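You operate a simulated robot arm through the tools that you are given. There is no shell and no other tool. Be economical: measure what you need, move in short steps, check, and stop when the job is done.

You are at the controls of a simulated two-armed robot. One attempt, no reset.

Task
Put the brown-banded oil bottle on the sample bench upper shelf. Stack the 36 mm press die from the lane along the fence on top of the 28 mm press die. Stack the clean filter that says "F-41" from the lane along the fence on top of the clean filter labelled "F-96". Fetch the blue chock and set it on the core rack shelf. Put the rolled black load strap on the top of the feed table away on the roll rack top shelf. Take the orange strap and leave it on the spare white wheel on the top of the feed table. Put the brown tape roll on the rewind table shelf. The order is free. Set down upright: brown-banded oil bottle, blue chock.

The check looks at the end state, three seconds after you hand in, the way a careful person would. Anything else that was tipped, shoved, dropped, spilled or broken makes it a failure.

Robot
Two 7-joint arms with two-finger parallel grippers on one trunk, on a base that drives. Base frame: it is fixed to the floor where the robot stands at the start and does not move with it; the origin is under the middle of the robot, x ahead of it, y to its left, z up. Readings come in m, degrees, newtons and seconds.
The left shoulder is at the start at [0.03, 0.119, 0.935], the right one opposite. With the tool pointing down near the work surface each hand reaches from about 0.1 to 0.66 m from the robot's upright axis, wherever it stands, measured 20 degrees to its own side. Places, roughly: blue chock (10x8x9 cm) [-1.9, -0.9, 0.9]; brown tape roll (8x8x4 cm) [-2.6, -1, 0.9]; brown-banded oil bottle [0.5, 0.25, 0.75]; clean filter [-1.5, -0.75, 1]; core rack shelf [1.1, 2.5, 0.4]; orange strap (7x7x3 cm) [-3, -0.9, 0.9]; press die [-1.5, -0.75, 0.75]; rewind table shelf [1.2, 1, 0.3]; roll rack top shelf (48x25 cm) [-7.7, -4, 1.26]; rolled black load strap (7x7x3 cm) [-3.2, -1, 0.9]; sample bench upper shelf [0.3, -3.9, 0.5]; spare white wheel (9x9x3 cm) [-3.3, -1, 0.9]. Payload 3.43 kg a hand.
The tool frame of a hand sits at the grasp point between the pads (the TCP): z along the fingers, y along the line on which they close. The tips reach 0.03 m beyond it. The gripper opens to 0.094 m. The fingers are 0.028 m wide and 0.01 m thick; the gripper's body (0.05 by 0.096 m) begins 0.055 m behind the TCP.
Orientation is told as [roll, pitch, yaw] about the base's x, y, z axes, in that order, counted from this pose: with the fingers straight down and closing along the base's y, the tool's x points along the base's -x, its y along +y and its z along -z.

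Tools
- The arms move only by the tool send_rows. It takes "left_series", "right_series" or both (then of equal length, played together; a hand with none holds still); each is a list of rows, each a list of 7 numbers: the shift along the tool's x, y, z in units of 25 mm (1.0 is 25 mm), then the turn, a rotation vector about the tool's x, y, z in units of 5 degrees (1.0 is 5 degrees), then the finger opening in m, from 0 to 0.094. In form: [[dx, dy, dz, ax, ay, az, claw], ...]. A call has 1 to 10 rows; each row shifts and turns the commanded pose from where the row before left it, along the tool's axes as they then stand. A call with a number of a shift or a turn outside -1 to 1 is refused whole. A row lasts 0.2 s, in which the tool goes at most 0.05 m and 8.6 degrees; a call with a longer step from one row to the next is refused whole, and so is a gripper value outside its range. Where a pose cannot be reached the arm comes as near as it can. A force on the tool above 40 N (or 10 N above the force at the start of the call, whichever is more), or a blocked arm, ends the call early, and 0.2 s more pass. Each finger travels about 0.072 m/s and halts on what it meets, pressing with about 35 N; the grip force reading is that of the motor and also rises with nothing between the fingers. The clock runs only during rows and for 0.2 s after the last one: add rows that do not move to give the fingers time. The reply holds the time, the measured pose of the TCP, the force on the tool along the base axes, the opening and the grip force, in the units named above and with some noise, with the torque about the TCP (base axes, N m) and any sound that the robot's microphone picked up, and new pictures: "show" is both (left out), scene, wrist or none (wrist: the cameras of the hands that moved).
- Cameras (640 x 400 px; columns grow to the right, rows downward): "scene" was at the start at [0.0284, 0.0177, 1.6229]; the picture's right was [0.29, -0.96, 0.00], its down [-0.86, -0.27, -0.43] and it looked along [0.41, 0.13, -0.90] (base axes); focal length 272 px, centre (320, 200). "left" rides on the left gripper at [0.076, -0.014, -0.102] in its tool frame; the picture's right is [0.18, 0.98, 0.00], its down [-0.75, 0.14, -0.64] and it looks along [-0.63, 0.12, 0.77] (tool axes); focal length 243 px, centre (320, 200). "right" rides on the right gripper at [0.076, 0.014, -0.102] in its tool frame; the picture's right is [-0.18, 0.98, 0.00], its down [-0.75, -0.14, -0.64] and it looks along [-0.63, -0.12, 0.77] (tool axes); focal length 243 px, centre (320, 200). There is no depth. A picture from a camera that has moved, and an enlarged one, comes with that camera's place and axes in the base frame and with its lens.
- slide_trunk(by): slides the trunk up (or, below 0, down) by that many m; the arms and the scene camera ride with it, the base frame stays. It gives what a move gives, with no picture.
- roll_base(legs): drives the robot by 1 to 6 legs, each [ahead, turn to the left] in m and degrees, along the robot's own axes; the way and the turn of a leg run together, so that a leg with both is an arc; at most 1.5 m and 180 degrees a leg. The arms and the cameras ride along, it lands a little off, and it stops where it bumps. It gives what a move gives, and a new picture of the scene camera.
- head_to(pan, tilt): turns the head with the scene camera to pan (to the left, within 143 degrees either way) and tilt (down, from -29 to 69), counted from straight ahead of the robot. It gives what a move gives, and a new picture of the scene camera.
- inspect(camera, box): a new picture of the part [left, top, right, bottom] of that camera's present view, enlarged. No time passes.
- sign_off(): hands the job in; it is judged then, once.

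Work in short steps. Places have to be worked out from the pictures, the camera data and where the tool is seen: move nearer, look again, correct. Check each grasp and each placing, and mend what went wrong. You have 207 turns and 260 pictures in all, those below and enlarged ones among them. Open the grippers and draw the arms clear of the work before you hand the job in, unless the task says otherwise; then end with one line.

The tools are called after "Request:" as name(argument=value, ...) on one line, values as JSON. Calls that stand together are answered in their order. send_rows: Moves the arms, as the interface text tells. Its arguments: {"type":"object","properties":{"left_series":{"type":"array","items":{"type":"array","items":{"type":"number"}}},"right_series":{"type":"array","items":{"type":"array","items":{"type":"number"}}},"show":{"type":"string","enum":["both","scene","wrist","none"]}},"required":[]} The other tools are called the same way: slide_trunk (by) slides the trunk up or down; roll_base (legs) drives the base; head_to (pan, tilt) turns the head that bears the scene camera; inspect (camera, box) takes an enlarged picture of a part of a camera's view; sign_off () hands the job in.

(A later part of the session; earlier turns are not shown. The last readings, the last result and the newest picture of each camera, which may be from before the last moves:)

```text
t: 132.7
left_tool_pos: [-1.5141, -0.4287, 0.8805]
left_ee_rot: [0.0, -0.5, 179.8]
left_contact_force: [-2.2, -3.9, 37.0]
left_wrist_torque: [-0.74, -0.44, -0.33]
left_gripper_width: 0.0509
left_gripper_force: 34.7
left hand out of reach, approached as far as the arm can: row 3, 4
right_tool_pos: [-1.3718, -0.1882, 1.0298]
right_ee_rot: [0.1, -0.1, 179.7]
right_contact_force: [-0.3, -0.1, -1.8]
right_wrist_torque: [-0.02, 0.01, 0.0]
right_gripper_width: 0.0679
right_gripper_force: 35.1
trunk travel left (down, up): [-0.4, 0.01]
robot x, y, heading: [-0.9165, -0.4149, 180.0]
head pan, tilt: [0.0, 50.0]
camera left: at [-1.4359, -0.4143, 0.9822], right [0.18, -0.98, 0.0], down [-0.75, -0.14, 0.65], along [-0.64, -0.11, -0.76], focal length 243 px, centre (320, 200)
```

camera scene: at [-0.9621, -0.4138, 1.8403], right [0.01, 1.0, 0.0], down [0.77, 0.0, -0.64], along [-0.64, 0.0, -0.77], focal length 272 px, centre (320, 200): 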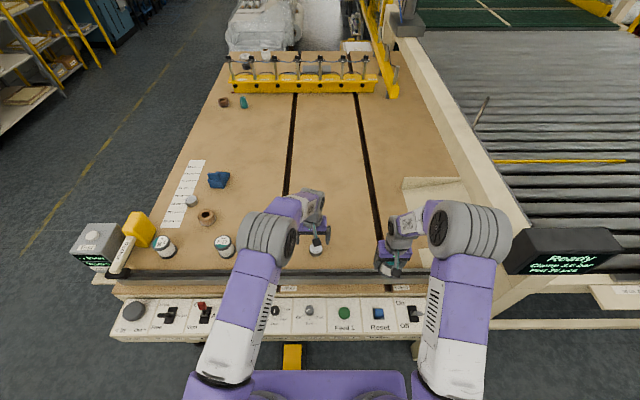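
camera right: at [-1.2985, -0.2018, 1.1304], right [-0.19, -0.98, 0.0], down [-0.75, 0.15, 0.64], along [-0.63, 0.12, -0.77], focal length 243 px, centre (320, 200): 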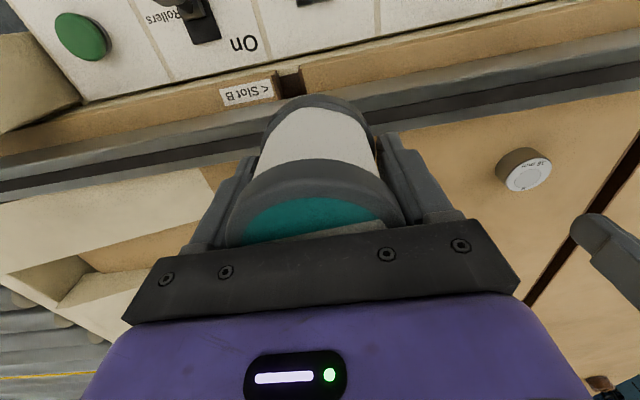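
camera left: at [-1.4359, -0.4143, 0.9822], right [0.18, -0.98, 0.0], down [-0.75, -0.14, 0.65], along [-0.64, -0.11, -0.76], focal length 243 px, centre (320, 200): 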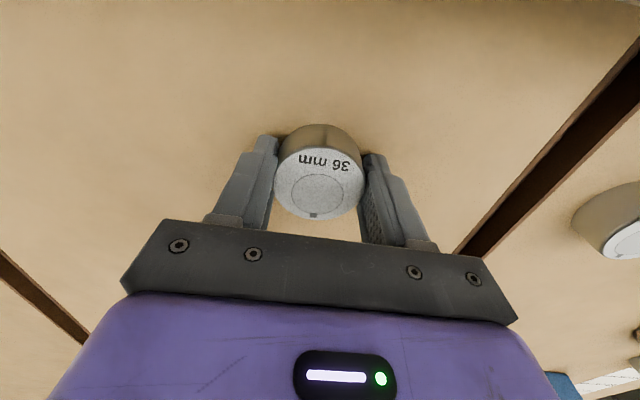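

The table is actually at z≈0.85 (tips just touched it), and the die is gripped at 51 mm. I lift straight up.

Request:
send_rows(left_series=[[0, 0, -0.5, 0, 0, 0, 0.04], [0, 0, -1, 0, 0, 0, 0.04], [0, 0, -1, 0, 0, 0, 0.04], [0, 0, -1, 0, 0, 0, 0.04], [0, 0, -1, 0, 0, 0, 0.04], [0, 0, -1, 0, 0, 0, 0.04], [0, 0, -1, 0, 0, 0, 0.04], [1, 0, 0, 0, 0, 0, 0.04], [1, 0.5, 0, 0, 0, 0, 0.04], [1, 0.5, 0, 0, 0, 0, 0.04]], show="wrist")

```text
t: 134.9
left_tool_pos: [-1.4373, -0.4533, 1.039]
left_ee_rot: [0.0, 0.0, 179.7]
left_contact_force: [-0.1, 0.2, -3.7]
left_wrist_torque: [0.04, 0.01, 0.01]
left_gripper_width: 0.0508
left_gripper_force: 34.8
right_tool_pos: [-1.3739, -0.1876, 1.0297]
right_ee_rot: [0.1, 0.0, 179.7]
right_contact_force: [0.4, -0.6, -1.8]
right_wrist_torque: [0.01, 0.04, 0.0]
right_gripper_width: 0.0681
right_gripper_force: 35.9
trunk travel left (down, up): [-0.4, 0.01]
robot x, y, heading: [-0.9126, -0.4138, 179.8]
head pan, tilt: [0.0, 50.0]
camera left: at [-1.3601, -0.4378, 1.1413], right [0.18, -0.98, 0.0], down [-0.75, -0.14, 0.64], along [-0.63, -0.11, -0.77], focal length 243 px, centre (320, 200)
```

left: 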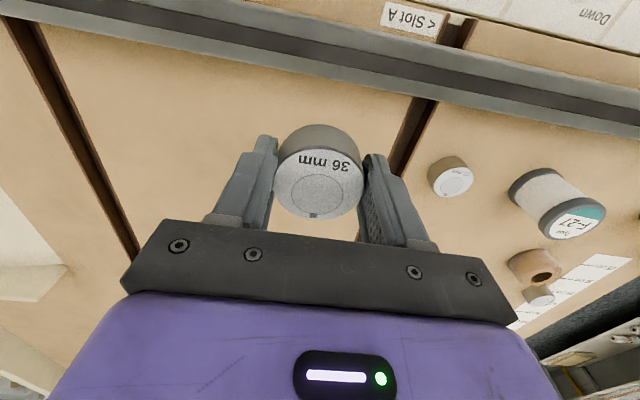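

Die lifted. I now drive around to the south side with F‑41 in the right hand and the 36 mm die in the left.

Request:
roll_base(legs=[[-0.25, 0], [0, 90], [1.5, 0], [0, -90], [0.98, 0], [0, -90]])

Request:
head_to(pan=0, tilt=50)

```text
t: 160.2
left_tool_pos: [-1.6677, -1.4622, 1.0381]
left_ee_rot: [0.0, 0.1, 91.8]
left_contact_force: [-0.6, -0.2, -3.1]
left_wrist_torque: [-0.02, 0.0, -0.01]
left_gripper_width: 0.0507
left_gripper_force: 35.0
right_tool_pos: [-1.4005, -1.5153, 1.0284]
right_ee_rot: [-0.1, 0.1, 91.8]
right_contact_force: [0.2, -0.1, -2.5]
right_wrist_torque: [0.0, -0.01, 0.02]
right_gripper_width: 0.0658
right_gripper_force: 34.8
trunk travel left (down, up): [-0.4, 0.01]
robot x, y, heading: [-1.6089, -1.9856, 91.9]
head pan, tilt: [0.0, 50.0]
camera scene: at [-1.6116, -1.9372, 1.8403], right [1.0, 0.03, 0.0], down [0.03, -0.77, -0.64], along [-0.02, 0.64, -0.77], focal length 272 px, centre (320, 200)
```

scene: 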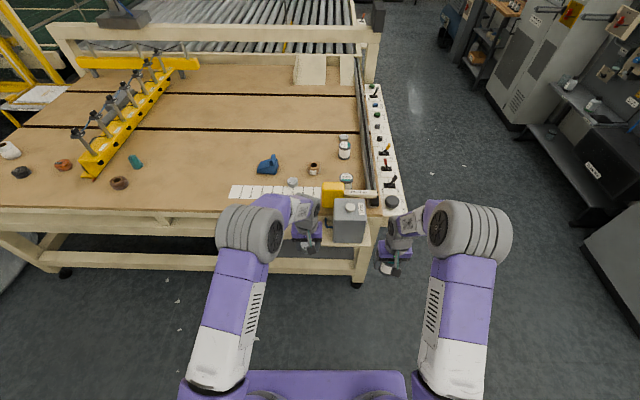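

```text
t: 160.8
left_tool_pos: [-1.6675, -1.4615, 1.0372]
left_ee_rot: [0.0, 0.1, 92.0]
left_contact_force: [-0.2, 0.0, -3.2]
left_wrist_torque: [-0.01, 0.02, 0.02]
left_gripper_width: 0.0508
left_gripper_force: 35.1
right_tool_pos: [-1.4009, -1.5154, 1.0284]
right_ee_rot: [0.0, 0.0, 91.9]
right_contact_force: [-0.1, 0.7, -1.4]
right_wrist_torque: [0.03, -0.01, -0.02]
right_gripper_width: 0.0653
right_gripper_force: 35.0
trunk travel left (down, up): [-0.4, 0.01]
robot x, y, heading: [-1.6135, -1.9803, 91.9]
head pan, tilt: [0.0, 50.0]
camera scene: at [-1.6116, -1.9372, 1.8403], right [1.0, 0.03, 0.0], down [0.03, -0.77, -0.64], along [-0.02, 0.64, -0.77], focal length 272 px, centre (320, 200)
```

scene: 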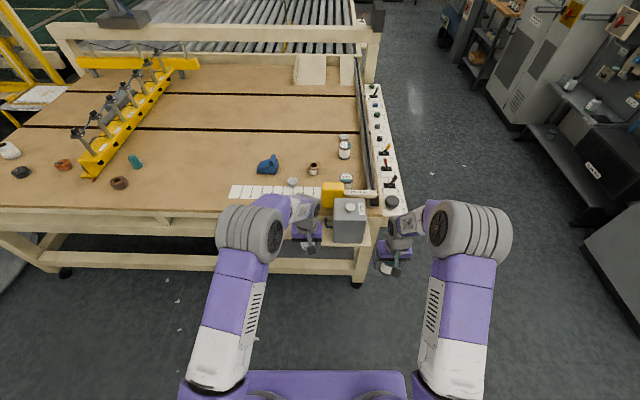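

Before moving in I raise both hands 10 cm to clear the canister and pusher, then drive 0.36 m ahead.

Request:
send_rows(left_series=[[0, 0, -1, 0, 0, 0, 0.045], [0, 0, -1, 0, 0, 0, 0.045], [0, 0, -1, 0, 0, 0, 0.045]], right_series=[[0, 0, -1, 0, 0, 0, 0.06], [0, 0, -1, 0, 0, 0, 0.06], [0, 0, -1, 0, 0, 0, 0.06]], show="none")

Request:
roll_base(legs=[[0.36, -2]])

Request:
inspect(camera="right", box=[0, 0, 640, 400])

Request:
inspect(camera="left", box=[0, 0, 640, 400])

```text
t: 161.6
left_tool_pos: [-1.6677, -1.4616, 1.1143]
left_ee_rot: [0.0, 0.0, 91.9]
left_contact_force: [-0.9, 0.4, -2.4]
left_wrist_torque: [-0.02, 0.02, 0.02]
left_gripper_width: 0.0508
left_gripper_force: 34.8
right_tool_pos: [-1.4018, -1.5178, 1.1033]
right_ee_rot: [0.0, -0.1, 92.0]
right_contact_force: [-0.4, 0.8, -1.2]
right_wrist_torque: [0.03, 0.03, 0.0]
right_gripper_width: 0.0654
right_gripper_force: 35.7
trunk travel left (down, up): [-0.4, 0.01]
robot x, y, heading: [-1.6082, -1.9789, 91.8]
head pan, tilt: [0.0, 50.0]
```

```text
t: 163.9
left_tool_pos: [-1.6557, -1.1019, 1.1123]
left_ee_rot: [-0.1, 0.1, 89.8]
left_contact_force: [0.2, 0.1, -2.8]
left_wrist_torque: [0.01, 0.01, -0.03]
left_gripper_width: 0.051
left_gripper_force: 35.2
right_tool_pos: [-1.3895, -1.1653, 1.1036]
right_ee_rot: [0.0, 0.1, 89.8]
right_contact_force: [-0.6, 0.1, -2.4]
right_wrist_torque: [-0.01, -0.01, -0.01]
right_gripper_width: 0.0651
right_gripper_force: 34.4
trunk travel left (down, up): [-0.4, 0.01]
robot x, y, heading: [-1.618, -1.6253, 89.9]
head pan, tilt: [0.0, 50.0]
camera scene: at [-1.6155, -1.5784, 1.8403], right [1.0, 0.0, 0.0], down [0.0, -0.77, -0.64], along [0.0, 0.64, -0.77], focal length 272 px, centre (320, 200)
```

scene: 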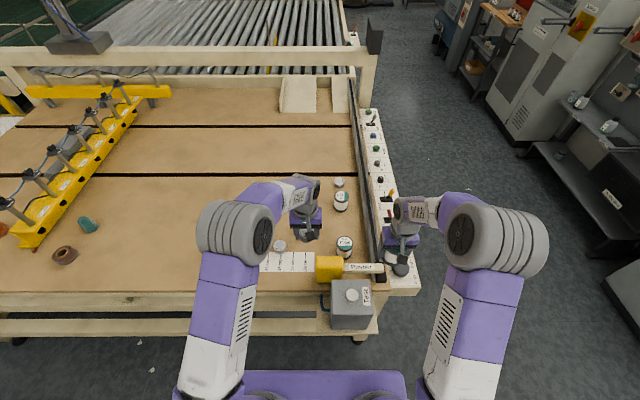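

```text
1.00 times, centred on (320, 200) of right (not enlarged: the box is as wide or as high as the picture)
camera zoom: at [-1.4051, -1.2413, 1.2058], right [-0.98, 0.19, 0.0], down [0.14, 0.75, 0.64], along [0.12, 0.63, -0.77], focal length 243 px, centre (320, 200)
```

zoom: 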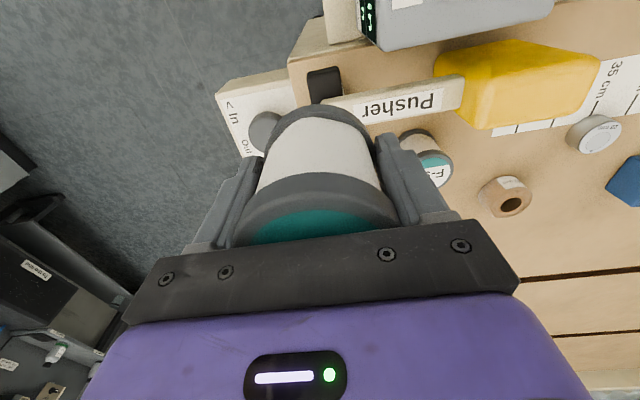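

```text
1.00 times, centred on (320, 200) of left (not enlarged: the box is as wide or as high as the picture)
camera zoom: at [-1.6403, -1.1767, 1.2159], right [-0.98, -0.18, 0.0], down [-0.14, 0.76, 0.64], along [-0.12, 0.63, -0.77], focal length 243 px, centre (320, 200)
```

zoom: 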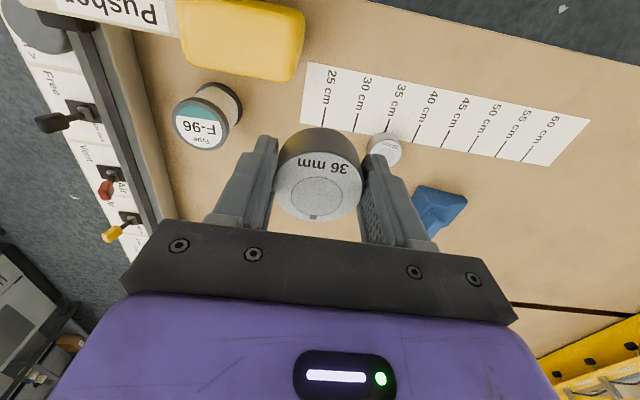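

28 mm die at (−1.775, −1.021), F‑96 at (−1.520, −1.028). I bring the left hand with the 36 mm die above the 28 mm die.

Request:
send_rows(left_series=[[-0.648, 0.952, 0.5, 0, 0, 0, 0.045], [-0.648, 0.952, 0.5, 0, 0, 0, 0.045], [-0.648, 0.952, 0.5, 0, 0, 0, 0.045], [-0.648, 0.952, 0.5, 0, 0, 0, 0.045], [-0.648, 0.952, 0.5, 0, 0, 0, 0.045]], show="both")

Request:
inspect(camera="scene", box=[210, 190, 370, 290])

```text
t: 165.1
left_tool_pos: [-1.7755, -1.0191, 1.0486]
left_ee_rot: [-0.1, 0.1, 89.9]
left_contact_force: [0.5, 0.8, -3.6]
left_wrist_torque: [-0.04, 0.01, 0.0]
left_gripper_width: 0.0506
left_gripper_force: 34.9
right_tool_pos: [-1.3906, -1.1635, 1.1029]
right_ee_rot: [0.1, 0.1, 89.9]
right_contact_force: [-0.3, 0.3, -1.4]
right_wrist_torque: [-0.01, 0.01, -0.01]
right_gripper_width: 0.065
right_gripper_force: 35.0
trunk travel left (down, up): [-0.4, 0.01]
robot x, y, heading: [-1.615, -1.6216, 90.0]
head pan, tilt: [0.0, 50.0]
camera scene: at [-1.6165, -1.5773, 1.8403], right [1.0, 0.0, 0.0], down [0.0, -0.77, -0.64], along [0.0, 0.64, -0.77], focal length 272 px, centre (320, 200)
camera left: at [-1.7607, -1.0939, 1.152], right [-0.98, -0.18, 0.0], down [-0.14, 0.76, 0.64], along [-0.12, 0.63, -0.77], focal length 243 px, centre (320, 200)
```

scene: 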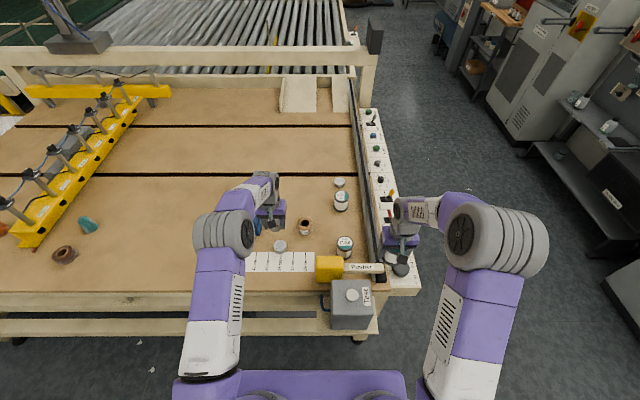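
left: 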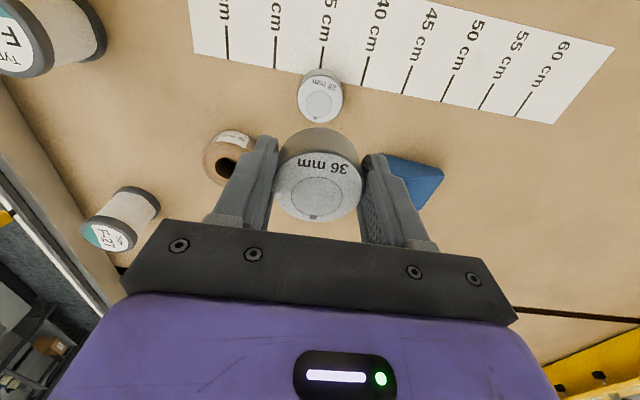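

```text
4.00 times, centred on (290, 240) of scene
camera zoom: at [-1.6165, -1.5773, 1.8403], right [1.0, 0.0, 0.0], down [0.0, -0.77, -0.64], along [0.0, 0.64, -0.77], focal length 1090 px, centre (440, 40)
```

zoom: 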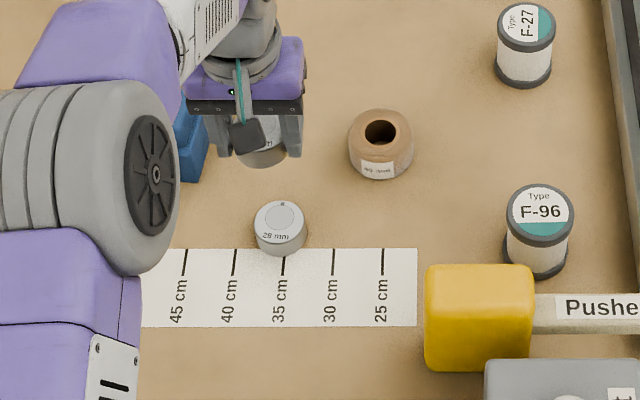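

Target refined to about (−1.776, −1.012). I lower to z≈0.96 and re-look.

Request:
send_rows(left_series=[[-0.14, 0, 0.9, 0, 0, 0, 0.045], [-0.14, 0, 0.9, 0, 0, 0, 0.045], [0, 0, 0.9, 0, 0, 0, 0.045], [0, 0, 0.8, 0, 0, 0, 0.045]], show="wrist")

Request:
inspect(camera="scene", box=[240, 205, 320, 255])

```text
t: 166.1
left_tool_pos: [-1.7747, -1.0141, 0.9592]
left_ee_rot: [-0.1, 0.1, 89.8]
left_contact_force: [0.9, -0.5, -2.7]
left_wrist_torque: [-0.06, 0.04, 0.03]
left_gripper_width: 0.0508
left_gripper_force: 35.4
right_tool_pos: [-1.391, -1.1653, 1.103]
right_ee_rot: [-0.1, -0.1, 90.0]
right_contact_force: [0.7, 0.2, -2.2]
right_wrist_torque: [0.02, 0.03, 0.02]
right_gripper_width: 0.0652
right_gripper_force: 35.1
trunk travel left (down, up): [-0.4, 0.01]
robot x, y, heading: [-1.6154, -1.6261, 90.1]
head pan, tilt: [0.0, 50.0]
camera left: at [-1.7595, -1.0892, 1.0637], right [-0.98, -0.18, 0.0], down [-0.14, 0.76, 0.64], along [-0.12, 0.63, -0.77], focal length 243 px, centre (320, 200)
```

left: 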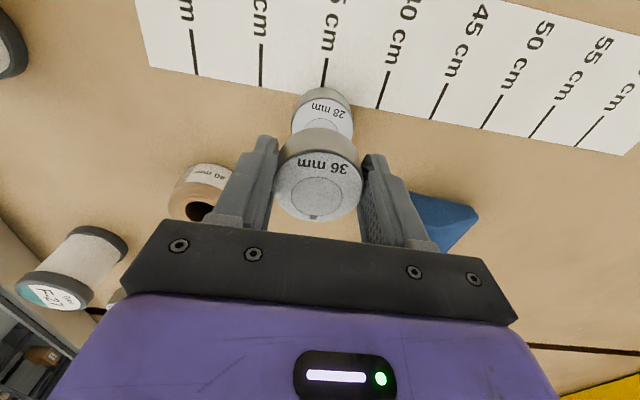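

```text
8.00 times, centred on (280, 230) of scene
camera zoom: at [-1.6158, -1.5776, 1.8403], right [1.0, 0.0, 0.0], down [0.0, -0.77, -0.64], along [0.0, 0.64, -0.77], focal length 2179 px, centre (640, -40)
```

zoom: 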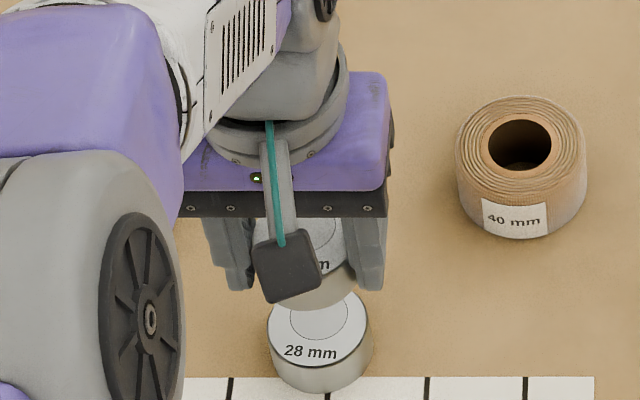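

Alignment within a couple of mm. I lower to just above contact.

Request:
send_rows(left_series=[[0, 0, 0.6, 0, 0, 0, 0.045], [0, 0, 0.6, 0, 0, 0, 0.045], [0, 0, 0.4, 0, 0, 0, 0.045], [0, 0, 0.2, 0, 0, 0, 0.045]], show="wrist")

Request:
inspect(camera="scene", box=[240, 205, 320, 255])

```text
t: 167.1
left_tool_pos: [-1.7751, -1.0138, 0.9182]
left_ee_rot: [0.1, 0.0, 89.8]
left_contact_force: [-1.1, -0.3, -3.7]
left_wrist_torque: [-0.02, 0.02, 0.01]
left_gripper_width: 0.0508
left_gripper_force: 35.0
right_tool_pos: [-1.3906, -1.165, 1.1041]
right_ee_rot: [0.1, 0.1, 89.9]
right_contact_force: [-0.1, 0.4, -1.7]
right_wrist_torque: [0.02, -0.05, 0.01]
right_gripper_width: 0.0653
right_gripper_force: 35.0
trunk travel left (down, up): [-0.4, 0.01]
robot x, y, heading: [-1.6168, -1.6224, 89.7]
head pan, tilt: [0.0, 50.0]
camera left: at [-1.7594, -1.0882, 1.0205], right [-0.98, -0.18, 0.0], down [-0.14, 0.76, 0.64], along [-0.12, 0.63, -0.77], focal length 243 px, centre (320, 200)
```

left: 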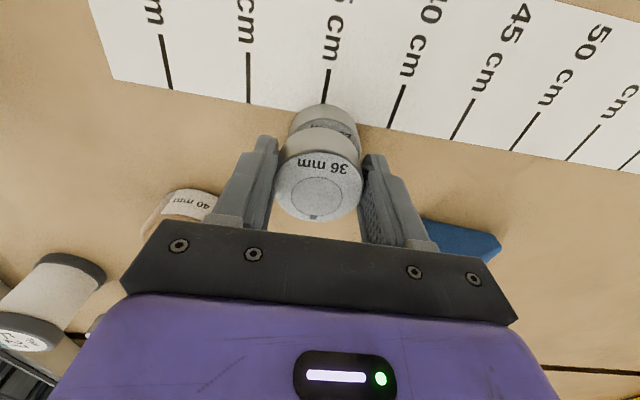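

```text
8.00 times, centred on (280, 230) of scene
camera zoom: at [-1.6156, -1.578, 1.8403], right [1.0, 0.0, 0.0], down [0.0, -0.77, -0.64], along [0.0, 0.64, -0.77], focal length 2179 px, centre (640, -40)
```

zoom: 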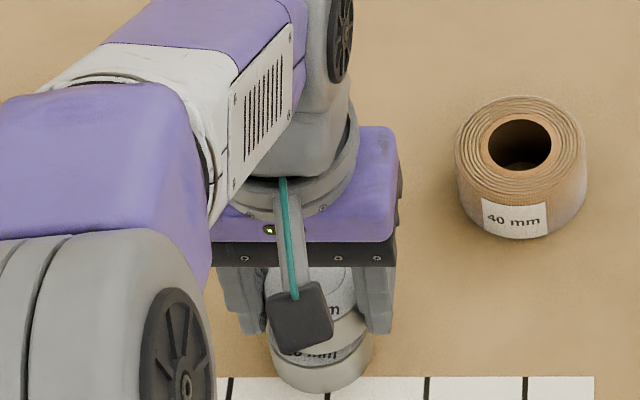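

Both views agree on alignment. Lower in small steps to contact.

Request:
send_rows(left_series=[[0, 0, 0.2, 0, 0, 0, 0.045], [0, 0, 0.16, 0, 0, 0, 0.045], [0, 0, 0, 0, 0, 0, 0.045]], show="none")

```text
t: 167.9
left_tool_pos: [-1.7744, -1.0122, 0.9091]
left_ee_rot: [-0.1, 0.0, 89.7]
left_contact_force: [-1.2, 0.0, -3.1]
left_wrist_torque: [-0.04, 0.0, -0.01]
left_gripper_width: 0.0511
left_gripper_force: 35.5
right_tool_pos: [-1.3896, -1.1648, 1.102]
right_ee_rot: [0.0, 0.0, 89.7]
right_contact_force: [0.0, 0.6, -1.3]
right_wrist_torque: [0.0, 0.04, 0.0]
right_gripper_width: 0.0654
right_gripper_force: 35.3
trunk travel left (down, up): [-0.4, 0.01]
robot x, y, heading: [-1.6172, -1.6312, 89.9]
head pan, tilt: [0.0, 50.0]
```

No contact yet; continue in 2–3 mm steps.

Request:
send_rows(left_series=[[0, 0, 0.1, 0, 0, 0, 0.045], [0, 0, 0.1, 0, 0, 0, 0.045], [0, 0, 0, 0, 0, 0, 0.045]], show="none")

```text
t: 168.7
left_tool_pos: [-1.7737, -1.012, 0.9073]
left_ee_rot: [0.0, -0.3, 89.8]
left_contact_force: [-1.7, 1.2, 14.5]
left_wrist_torque: [0.37, -0.01, 0.03]
left_gripper_width: 0.051
left_gripper_force: 35.0
right_tool_pos: [-1.3886, -1.166, 1.1038]
right_ee_rot: [0.0, -0.1, 89.9]
right_contact_force: [-0.3, -0.4, -2.0]
right_wrist_torque: [-0.01, 0.03, 0.0]
right_gripper_width: 0.0653
right_gripper_force: 35.6
trunk travel left (down, up): [-0.4, 0.01]
robot x, y, heading: [-1.6156, -1.6279, 89.8]
head pan, tilt: [0.0, 50.0]
```

Contact (14.5 N). Ease, open modestly, and lift straight off.

Request:
send_rows(left_series=[[0, 0, -0.08, 0, 0, 0, 0.045], [0, 0, 0, 0, 0, 0, 0.074], [0, 0, 0, 0, 0, 0, 0.074], [0, 0, -0.4, 0, 0, 0, 0.074], [0, 0, -0.8, 0, 0, 0, 0.074], [0, 0, -1, 0, 0, 0, 0.074], [0, 0, -1, 0, 0, 0, 0.074], [0, 0, -1, 0, 0, 0, 0.074], [0, 0, -1, 0, 0, 0, 0.074]], show="wrist")

Request:
inspect(camera="scene", box=[240, 205, 320, 255])

```text
t: 170.7
left_tool_pos: [-1.7726, -1.0135, 1.0369]
left_ee_rot: [0.1, 0.1, 89.7]
left_contact_force: [1.0, 0.5, 0.4]
left_wrist_torque: [-0.02, 0.0, 0.02]
left_gripper_width: 0.0739
left_gripper_force: 0.0
right_tool_pos: [-1.3895, -1.1655, 1.104]
right_ee_rot: [-0.1, 0.0, 89.8]
right_contact_force: [-0.5, 1.0, -0.9]
right_wrist_torque: [0.0, 0.0, 0.02]
right_gripper_width: 0.0655
right_gripper_force: 34.7
trunk travel left (down, up): [-0.4, 0.01]
robot x, y, heading: [-1.61, -1.626, 90.3]
head pan, tilt: [0.0, 50.0]
camera left: at [-1.7574, -1.0891, 1.1393], right [-0.98, -0.18, 0.0], down [-0.14, 0.76, 0.64], along [-0.12, 0.63, -0.77], focal length 243 px, centre (320, 200)
```

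left: 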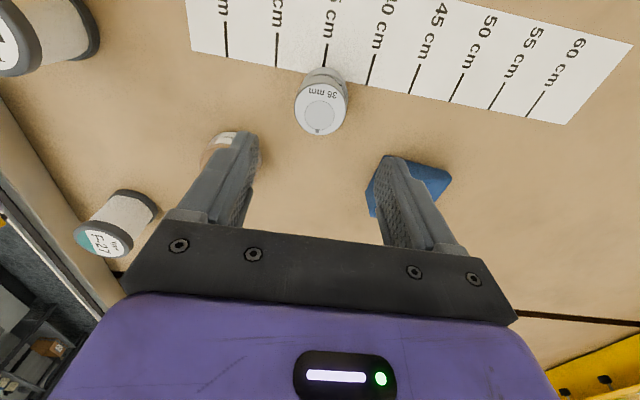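

```text
8.00 times, centred on (280, 230) of scene
camera zoom: at [-1.6154, -1.5792, 1.8404], right [1.0, 0.0, 0.0], down [0.0, -0.77, -0.64], along [0.0, 0.64, -0.77], focal length 2179 px, centre (640, -40)
```

zoom: 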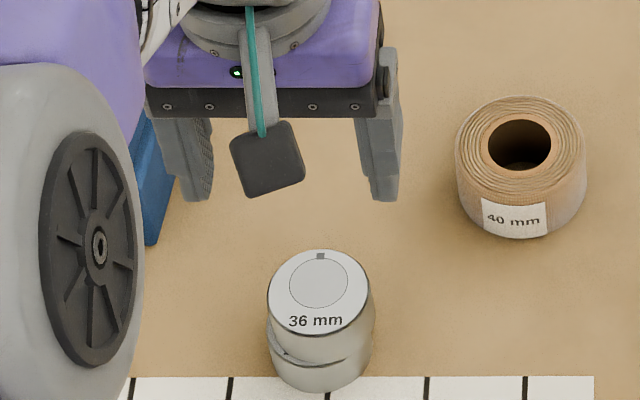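

Dies are stacked neatly. Now the right hand with F‑41 goes above F‑96.

Request:
send_rows(right_series=[[-0.933, 0.867, 0, 0, 0, 0, 0.06], [-0.933, 0.867, 0, 0, 0, 0, 0.06], [-0.933, 0.867, 0, 0, 0, 0, 0.06], [-0.933, 0.867, 0, 0, 0, 0, 0.06], [-0.933, 0.867, 0, 0, 0, 0, 0.06], [-0.933, 0.867, 0, 0, 0, 0, 0.06], [0, 0, 0.8, 0, 0, 0, 0.06], [0, 0, 0.8, 0, 0, 0, 0.06]], show="wrist")

Request:
inspect(camera="scene", box=[290, 200, 410, 275])

```text
t: 172.5
left_tool_pos: [-1.7727, -1.0132, 1.0366]
left_ee_rot: [0.0, 0.0, 89.8]
left_contact_force: [0.1, -0.8, 0.0]
left_wrist_torque: [-0.01, -0.02, 0.01]
left_gripper_width: 0.0742
left_gripper_force: 0.1
right_tool_pos: [-1.5205, -1.0231, 1.064]
right_ee_rot: [0.0, -0.1, 89.8]
right_contact_force: [0.9, -0.2, -1.9]
right_wrist_torque: [-0.01, 0.02, 0.0]
right_gripper_width: 0.0652
right_gripper_force: 34.8
trunk travel left (down, up): [-0.4, 0.01]
robot x, y, heading: [-1.6141, -1.6275, 89.9]
head pan, tilt: [0.0, 50.0]
camera right: at [-1.5354, -1.0996, 1.1654], right [-0.98, 0.19, 0.0], down [0.14, 0.75, 0.64], along [0.12, 0.63, -0.77], focal length 243 px, centre (320, 200)
```

right: 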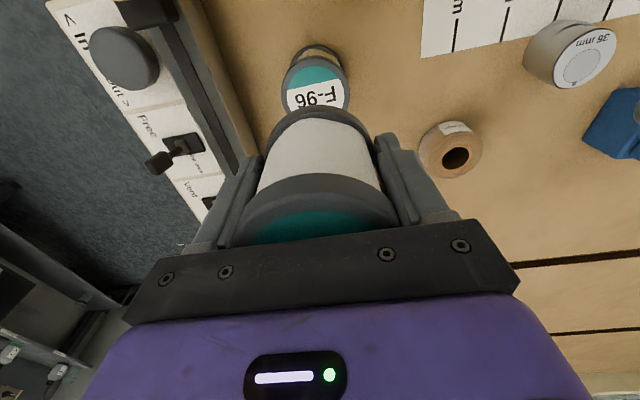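

```text
5.33 times, centred on (350, 238) of scene
camera zoom: at [-1.6157, -1.5778, 1.8403], right [1.0, 0.0, 0.0], down [0.0, -0.77, -0.64], along [0.0, 0.64, -0.77], focal length 1453 px, centre (160, 0)
```

zoom: 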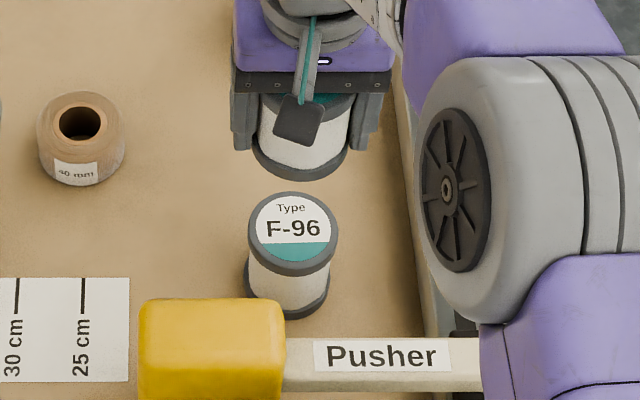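

Nearly aligned: shift 4 mm toward me, 2 mm right, and lower to about 1.5 cm above contact.

Request:
send_rows(right_series=[[0.15, -0.07, 0.8, 0, 0, 0, 0.06], [0, 0, 0.8, 0, 0, 0, 0.06], [0, 0, 0.8, 0, 0, 0, 0.06], [0, 0, 0.7, 0, 0, 0, 0.06], [0, 0, 0.5, 0, 0, 0, 0.06]], show="wrist")

Request:
inspect(camera="scene", box=[290, 200, 410, 275])

```text
t: 173.7
left_tool_pos: [-1.7727, -1.0136, 1.0363]
left_ee_rot: [0.0, 0.1, 89.8]
left_contact_force: [-0.1, -0.9, -0.3]
left_wrist_torque: [0.01, -0.01, 0.01]
left_gripper_width: 0.0739
left_gripper_force: 0.0
right_tool_pos: [-1.5199, -1.0274, 0.9708]
right_ee_rot: [0.1, 0.0, 89.8]
right_contact_force: [-0.3, 0.5, -2.1]
right_wrist_torque: [-0.02, 0.0, 0.01]
right_gripper_width: 0.0652
right_gripper_force: 34.8
trunk travel left (down, up): [-0.4, 0.01]
robot x, y, heading: [-1.6162, -1.6274, 90.1]
head pan, tilt: [0.0, 50.0]
camera right: at [-1.5336, -1.1045, 1.0744], right [-0.98, 0.19, 0.0], down [0.14, 0.75, 0.64], along [0.12, 0.63, -0.77], focal length 243 px, centre (320, 200)
```

right: 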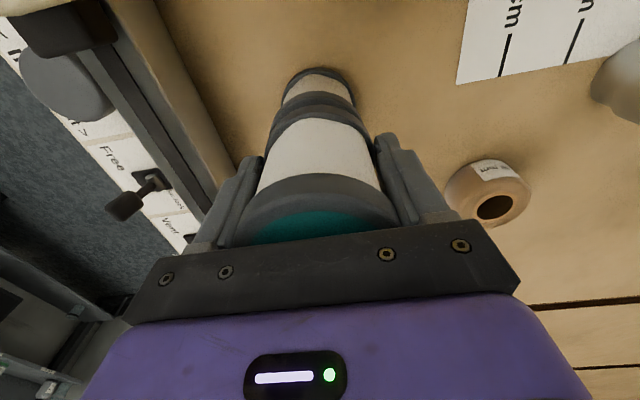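

```text
5.33 times, centred on (350, 238) of scene
camera zoom: at [-1.6155, -1.5785, 1.8403], right [1.0, 0.0, 0.0], down [0.0, -0.77, -0.64], along [0.0, 0.64, -0.77], focal length 1453 px, centre (160, 0)
```

zoom: 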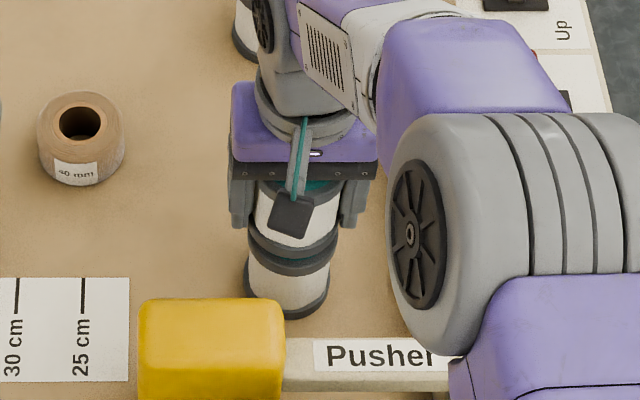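

Aligned. Lower gently to contact.

Request:
send_rows(right_series=[[0, 0, 0.24, 0, 0, 0, 0.06], [0, 0, 0.16, 0, 0, 0, 0.06], [0, 0, 0.1, 0, 0, 0, 0.06], [0, 0, 0, 0, 0, 0, 0.06]], show="none")

```text
t: 174.7
left_tool_pos: [-1.7724, -1.0133, 1.0354]
left_ee_rot: [0.0, 0.2, 89.7]
left_contact_force: [0.7, 0.3, -0.2]
left_wrist_torque: [0.01, -0.02, -0.01]
left_gripper_width: 0.074
left_gripper_force: 0.1
right_tool_pos: [-1.5182, -1.0298, 0.9604]
right_ee_rot: [0.0, 0.1, 89.7]
right_contact_force: [0.1, 0.6, -1.5]
right_wrist_torque: [0.04, -0.02, 0.01]
right_gripper_width: 0.0655
right_gripper_force: 35.4
trunk travel left (down, up): [-0.4, 0.01]
robot x, y, heading: [-1.6154, -1.6248, 89.8]
head pan, tilt: [0.0, 50.0]
```

Request:
send_rows(right_series=[[0, 0, 0.12, 0, 0, 0, 0.06], [0, 0, 0.12, 0, 0, 0, 0.06], [0, 0, 0, 0, 0, 0, 0.06]], show="none")

```text
t: 175.5
left_tool_pos: [-1.7725, -1.0153, 1.0366]
left_ee_rot: [0.0, 0.1, 89.8]
left_contact_force: [0.1, 0.1, -0.1]
left_wrist_torque: [0.02, 0.0, 0.02]
left_gripper_width: 0.0739
left_gripper_force: 0.2
right_tool_pos: [-1.5183, -1.0286, 0.9588]
right_ee_rot: [0.1, -0.4, 89.8]
right_contact_force: [1.2, -1.6, 27.2]
right_wrist_torque: [-0.26, -0.16, 0.0]
right_gripper_width: 0.0651
right_gripper_force: 35.1
trunk travel left (down, up): [-0.4, 0.01]
robot x, y, heading: [-1.6155, -1.6232, 89.6]
head pan, tilt: [0.0, 50.0]
```

Contact. Ease the pressure, open slightly, and lift straight up.

Request:
send_rows(right_series=[[0, 0, -0.15, 0, 0, 0, 0.06], [0, 0, 0, 0, 0, 0, 0.08], [0, 0, 0, 0, 0, 0, 0.08], [0, 0, -0.4, 0, 0, 0, 0.08], [0, 0, -0.8, 0, 0, 0, 0.08], [0, 0, -1, 0, 0, 0, 0.08], [0, 0, -1, 0, 0, 0, 0.08], [0, 0, -1, 0, 0, 0, 0.08], [0, 0, -1, 0, 0, 0, 0.08], [0, 0, -1, 0, 0, 0, 0.08]], show="wrist")

Request:
inspect(camera="scene", box=[230, 190, 390, 290])

```text
t: 177.7
left_tool_pos: [-1.7725, -1.0146, 1.035]
left_ee_rot: [0.0, 0.1, 89.8]
left_contact_force: [0.5, 0.3, -1.1]
left_wrist_torque: [0.0, -0.02, 0.01]
left_gripper_width: 0.0741
left_gripper_force: 0.1
right_tool_pos: [-1.5192, -1.0303, 1.114]
right_ee_rot: [0.0, 0.0, 89.9]
right_contact_force: [0.0, 0.2, 0.1]
right_wrist_torque: [-0.02, -0.03, 0.0]
right_gripper_width: 0.0799
right_gripper_force: 0.2
trunk travel left (down, up): [-0.4, 0.01]
robot x, y, heading: [-1.6145, -1.6245, 90.1]
head pan, tilt: [0.0, 50.0]
camera right: at [-1.5336, -1.106, 1.2166], right [-0.98, 0.19, 0.0], down [0.14, 0.75, 0.64], along [0.12, 0.63, -0.77], focal length 243 px, centre (320, 200)
```

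right: 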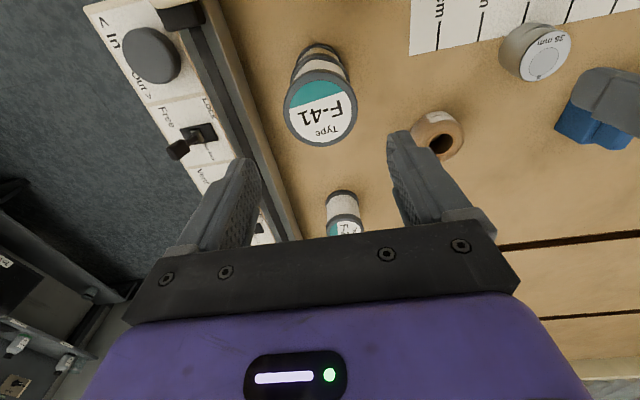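

```text
4.00 times, centred on (310, 240) of scene
camera zoom: at [-1.6155, -1.5793, 1.8404], right [1.0, 0.0, 0.0], down [0.0, -0.77, -0.64], along [0.0, 0.64, -0.77], focal length 1090 px, centre (360, 40)
```

zoom: 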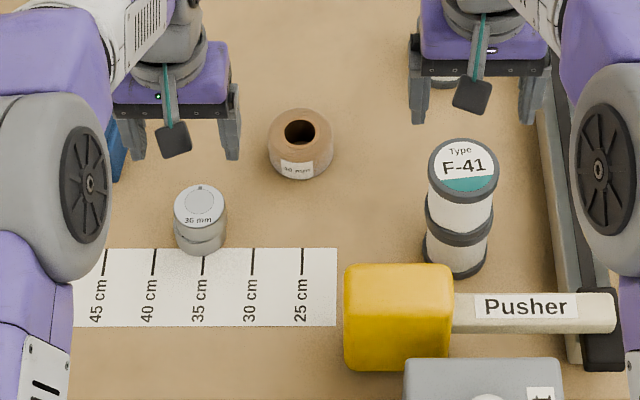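

F‑41 sits on F‑96. Next the chock: I draw both hands back to get a clear view of it.

Request:
send_rows(left_series=[[1, 0.3, -0.5, 0, 0, 0, 0.094], [1, 0.3, -0.5, 0, 0, 0, 0.094], [1, 0.3, 0, 0, 0, 0, 0.094], [1, 0.3, 0, 0, 0, 0, 0.094]], right_series=[[1, 0, 0, 0, 0, 0, 0.094], [1, 0, 0, 0, 0, 0, 0.094], [1, 0, 0, 0, 0, 0, 0.094], [1, 0, 0, 0, 0, 0, 0.094]], show="none")

Request:
inspect(camera="left", box=[0, 0, 640, 400])

Request:
inspect(camera="scene", box=[190, 170, 350, 270])

```text
t: 178.7
left_tool_pos: [-1.8038, -1.115, 1.062]
left_ee_rot: [0.0, 0.0, 89.9]
left_contact_force: [-0.1, 0.6, 0.2]
left_wrist_torque: [0.02, -0.03, 0.03]
left_gripper_width: 0.094
left_gripper_force: 0.0
right_tool_pos: [-1.5195, -1.1324, 1.1155]
right_ee_rot: [0.0, 0.0, 89.9]
right_contact_force: [0.1, -0.6, 0.0]
right_wrist_torque: [0.04, 0.0, 0.0]
right_gripper_width: 0.094
right_gripper_force: 0.0
trunk travel left (down, up): [-0.4, 0.01]
robot x, y, heading: [-1.6144, -1.6248, 89.8]
head pan, tilt: [0.0, 50.0]
```

```text
1.00 times, centred on (320, 200) of left (not enlarged: the box is as wide or as high as the picture)
camera zoom: at [-1.7888, -1.1908, 1.1651], right [-0.98, -0.18, 0.0], down [-0.14, 0.75, 0.64], along [-0.12, 0.63, -0.77], focal length 243 px, centre (320, 200)
```

zoom: 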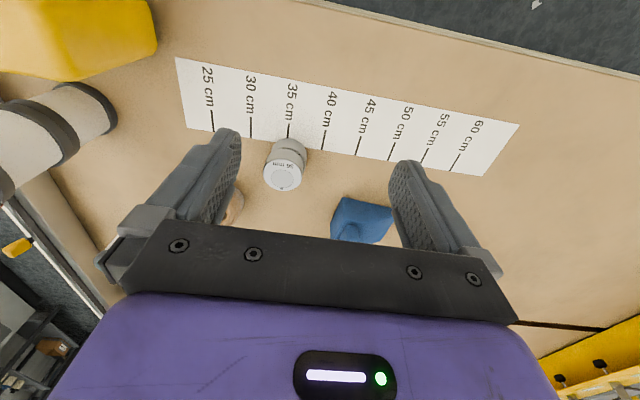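

```text
4.00 times, centred on (270, 220) of scene
camera zoom: at [-1.616, -1.5812, 1.8404], right [1.0, 0.0, 0.0], down [0.0, -0.77, -0.64], along [0.0, 0.64, -0.77], focal length 1090 px, centre (520, 120)
```

zoom: 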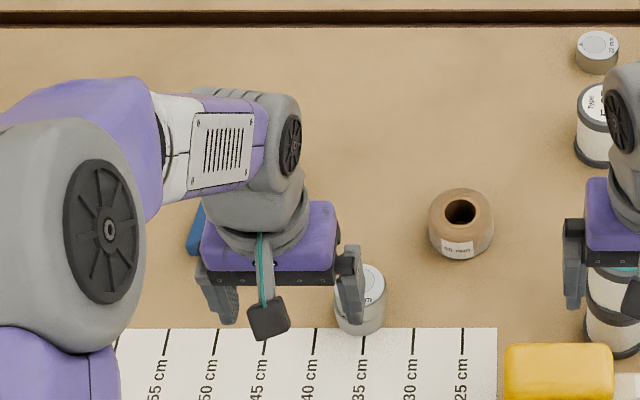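

I'll do the straps first. I drive west along the table's south side to x≈−3.05 and look there.

Request:
roll_base(legs=[[-0.45, 0], [0, 90], [1.43, 0], [0, -90]])

Request:
head_to(pan=0, tilt=42)

Request:
inspect(camera="scene", box=[160, 60, 480, 260])

```text
t: 195.7
left_tool_pos: [-3.254, -1.6229, 1.0611]
left_ee_rot: [0.0, 0.0, 93.8]
left_contact_force: [-0.3, 0.1, 0.0]
left_wrist_torque: [0.02, -0.03, -0.03]
left_gripper_width: 0.0939
left_gripper_force: 0.0
right_tool_pos: [-2.9686, -1.6214, 1.1138]
right_ee_rot: [-0.1, 0.1, 93.8]
right_contact_force: [-0.5, 0.4, 0.0]
right_wrist_torque: [0.0, 0.02, 0.0]
right_gripper_width: 0.0941
right_gripper_force: 0.0
trunk travel left (down, up): [-0.4, 0.01]
robot x, y, heading: [-3.0307, -2.1219, 93.7]
head pan, tilt: [0.0, 50.0]
camera scene: at [-3.0352, -2.0753, 1.8403], right [1.0, 0.06, 0.0], down [0.05, -0.76, -0.64], along [-0.04, 0.64, -0.77], focal length 272 px, centre (320, 200)
```

scene: 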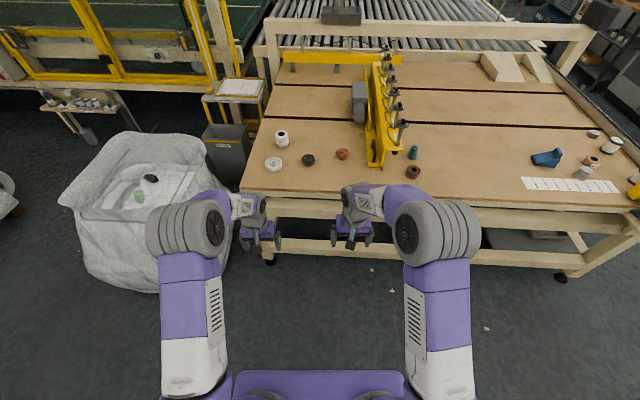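

```text
t: 196.4
left_tool_pos: [-3.2535, -1.624, 1.0616]
left_ee_rot: [0.0, 0.1, 93.7]
left_contact_force: [-0.1, -0.5, -0.3]
left_wrist_torque: [-0.01, -0.02, -0.02]
left_gripper_width: 0.094
left_gripper_force: 0.2
right_tool_pos: [-2.968, -1.6218, 1.1132]
right_ee_rot: [-0.1, 0.1, 93.6]
right_contact_force: [0.3, -1.3, 0.5]
right_wrist_torque: [-0.03, 0.04, 0.0]
right_gripper_width: 0.0941
right_gripper_force: 0.1
trunk travel left (down, up): [-0.4, 0.01]
robot x, y, heading: [-3.0293, -2.1221, 93.8]
head pan, tilt: [0.0, 42.0]
camera scene: at [-3.0357, -2.0687, 1.8515], right [1.0, 0.06, 0.0], down [0.04, -0.67, -0.74], along [-0.05, 0.74, -0.67], focal length 272 px, centre (320, 200)
```

scene: 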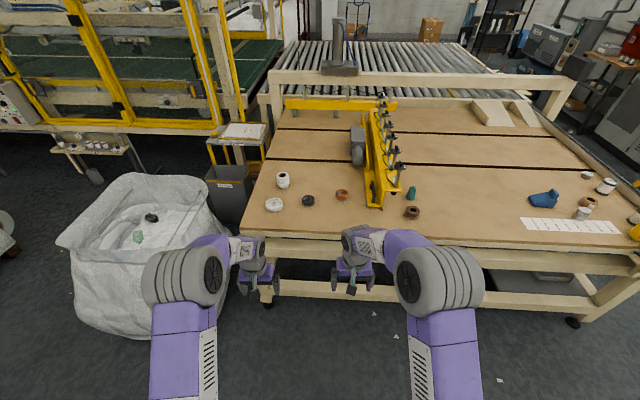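

```text
2.00 times, centred on (320, 160) of scene
camera zoom: at [-3.0357, -2.0687, 1.8515], right [1.0, 0.06, 0.0], down [0.04, -0.67, -0.74], along [-0.05, 0.74, -0.67], focal length 545 px, centre (320, 280)
```

zoom: 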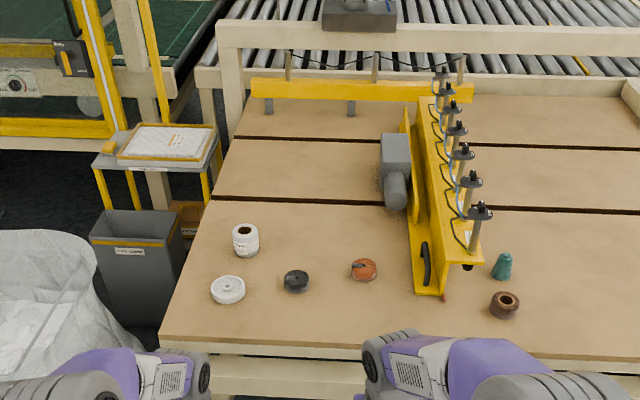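

Wheel ≈(−3.344, −1.047), black strap ≈(−3.173, −0.999), orange strap ≈(−2.993, −0.944). I pull the right hand back and drive in.

Request:
send_rows(right_series=[[1, -0.3, 0, 0, 0, 0, 0.094], [1, -0.3, 0, 0, 0, 0, 0.094], [1, -0.3, 0, 0, 0, 0, 0.094], [1, -0.3, 0, 0, 0, 0, 0.094], [1, -0.3, 0, 0, 0, 0, 0.094], [1, -0.3, 0, 0, 0, 0, 0.094], [1, 0, 0, 0, 0, 0, 0.094], [1, 0, 0, 0, 0, 0, 0.094]], show="none")

Request:
roll_base(legs=[[0.57, -4]])

Request:
inspect(camera="left", box=[0, 0, 640, 400])

Request:
inspect(camera="scene", box=[160, 180, 400, 330])

```text
t: 198.2
left_tool_pos: [-3.253, -1.6247, 1.0624]
left_ee_rot: [0.1, 0.2, 93.7]
left_contact_force: [0.5, -0.3, 0.4]
left_wrist_torque: [0.01, -0.02, -0.02]
left_gripper_width: 0.094
left_gripper_force: 0.0
right_tool_pos: [-2.9117, -1.8179, 1.114]
right_ee_rot: [0.0, -0.1, 93.7]
right_contact_force: [0.1, 0.2, 0.1]
right_wrist_torque: [0.02, 0.03, -0.05]
right_gripper_width: 0.0941
right_gripper_force: 0.0
trunk travel left (down, up): [-0.4, 0.01]
robot x, y, heading: [-3.0309, -2.123, 93.6]
head pan, tilt: [0.0, 42.0]
```

```text
t: 201.4
left_tool_pos: [-3.2332, -1.0517, 1.0618]
left_ee_rot: [-0.1, 0.1, 89.4]
left_contact_force: [-0.7, -0.5, 0.2]
left_wrist_torque: [0.0, -0.02, -0.02]
left_gripper_width: 0.094
left_gripper_force: 0.0
right_tool_pos: [-2.9045, -1.2695, 1.1143]
right_ee_rot: [0.0, 0.0, 89.4]
right_contact_force: [0.2, -0.3, -0.3]
right_wrist_torque: [0.02, 0.03, -0.01]
right_gripper_width: 0.0939
right_gripper_force: 0.1
trunk travel left (down, up): [-0.4, 0.01]
robot x, y, heading: [-3.0474, -1.5647, 89.6]
head pan, tilt: [0.0, 42.0]
camera scene: at [-3.047, -1.5109, 1.8516], right [1.0, -0.01, 0.0], down [-0.01, -0.67, -0.74], along [0.01, 0.74, -0.67], focal length 272 px, centre (320, 200)
```

scene: 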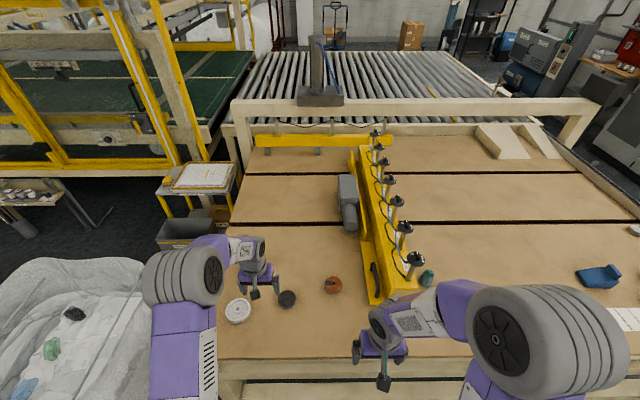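

```text
1.00 times, centred on (320, 200) of left (not enlarged: the box is as wide or as high as the picture)
camera zoom: at [-3.2169, -1.1264, 1.1645], right [-0.98, -0.17, 0.0], down [-0.13, 0.76, 0.64], along [-0.11, 0.63, -0.77], focal length 243 px, centre (320, 200)
```

zoom: 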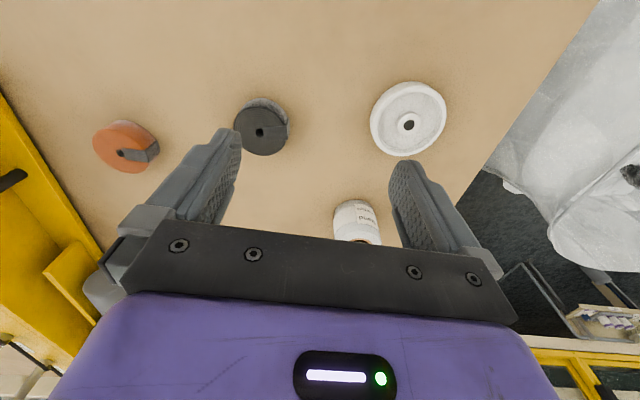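

```text
2.67 times, centred on (280, 255) of scene
camera zoom: at [-3.047, -1.5109, 1.8516], right [1.0, -0.01, 0.0], down [-0.01, -0.67, -0.74], along [0.01, 0.74, -0.67], focal length 726 px, centre (427, 53)
```

zoom: 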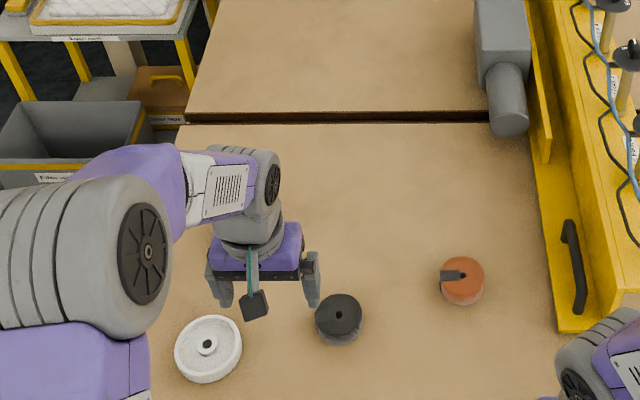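

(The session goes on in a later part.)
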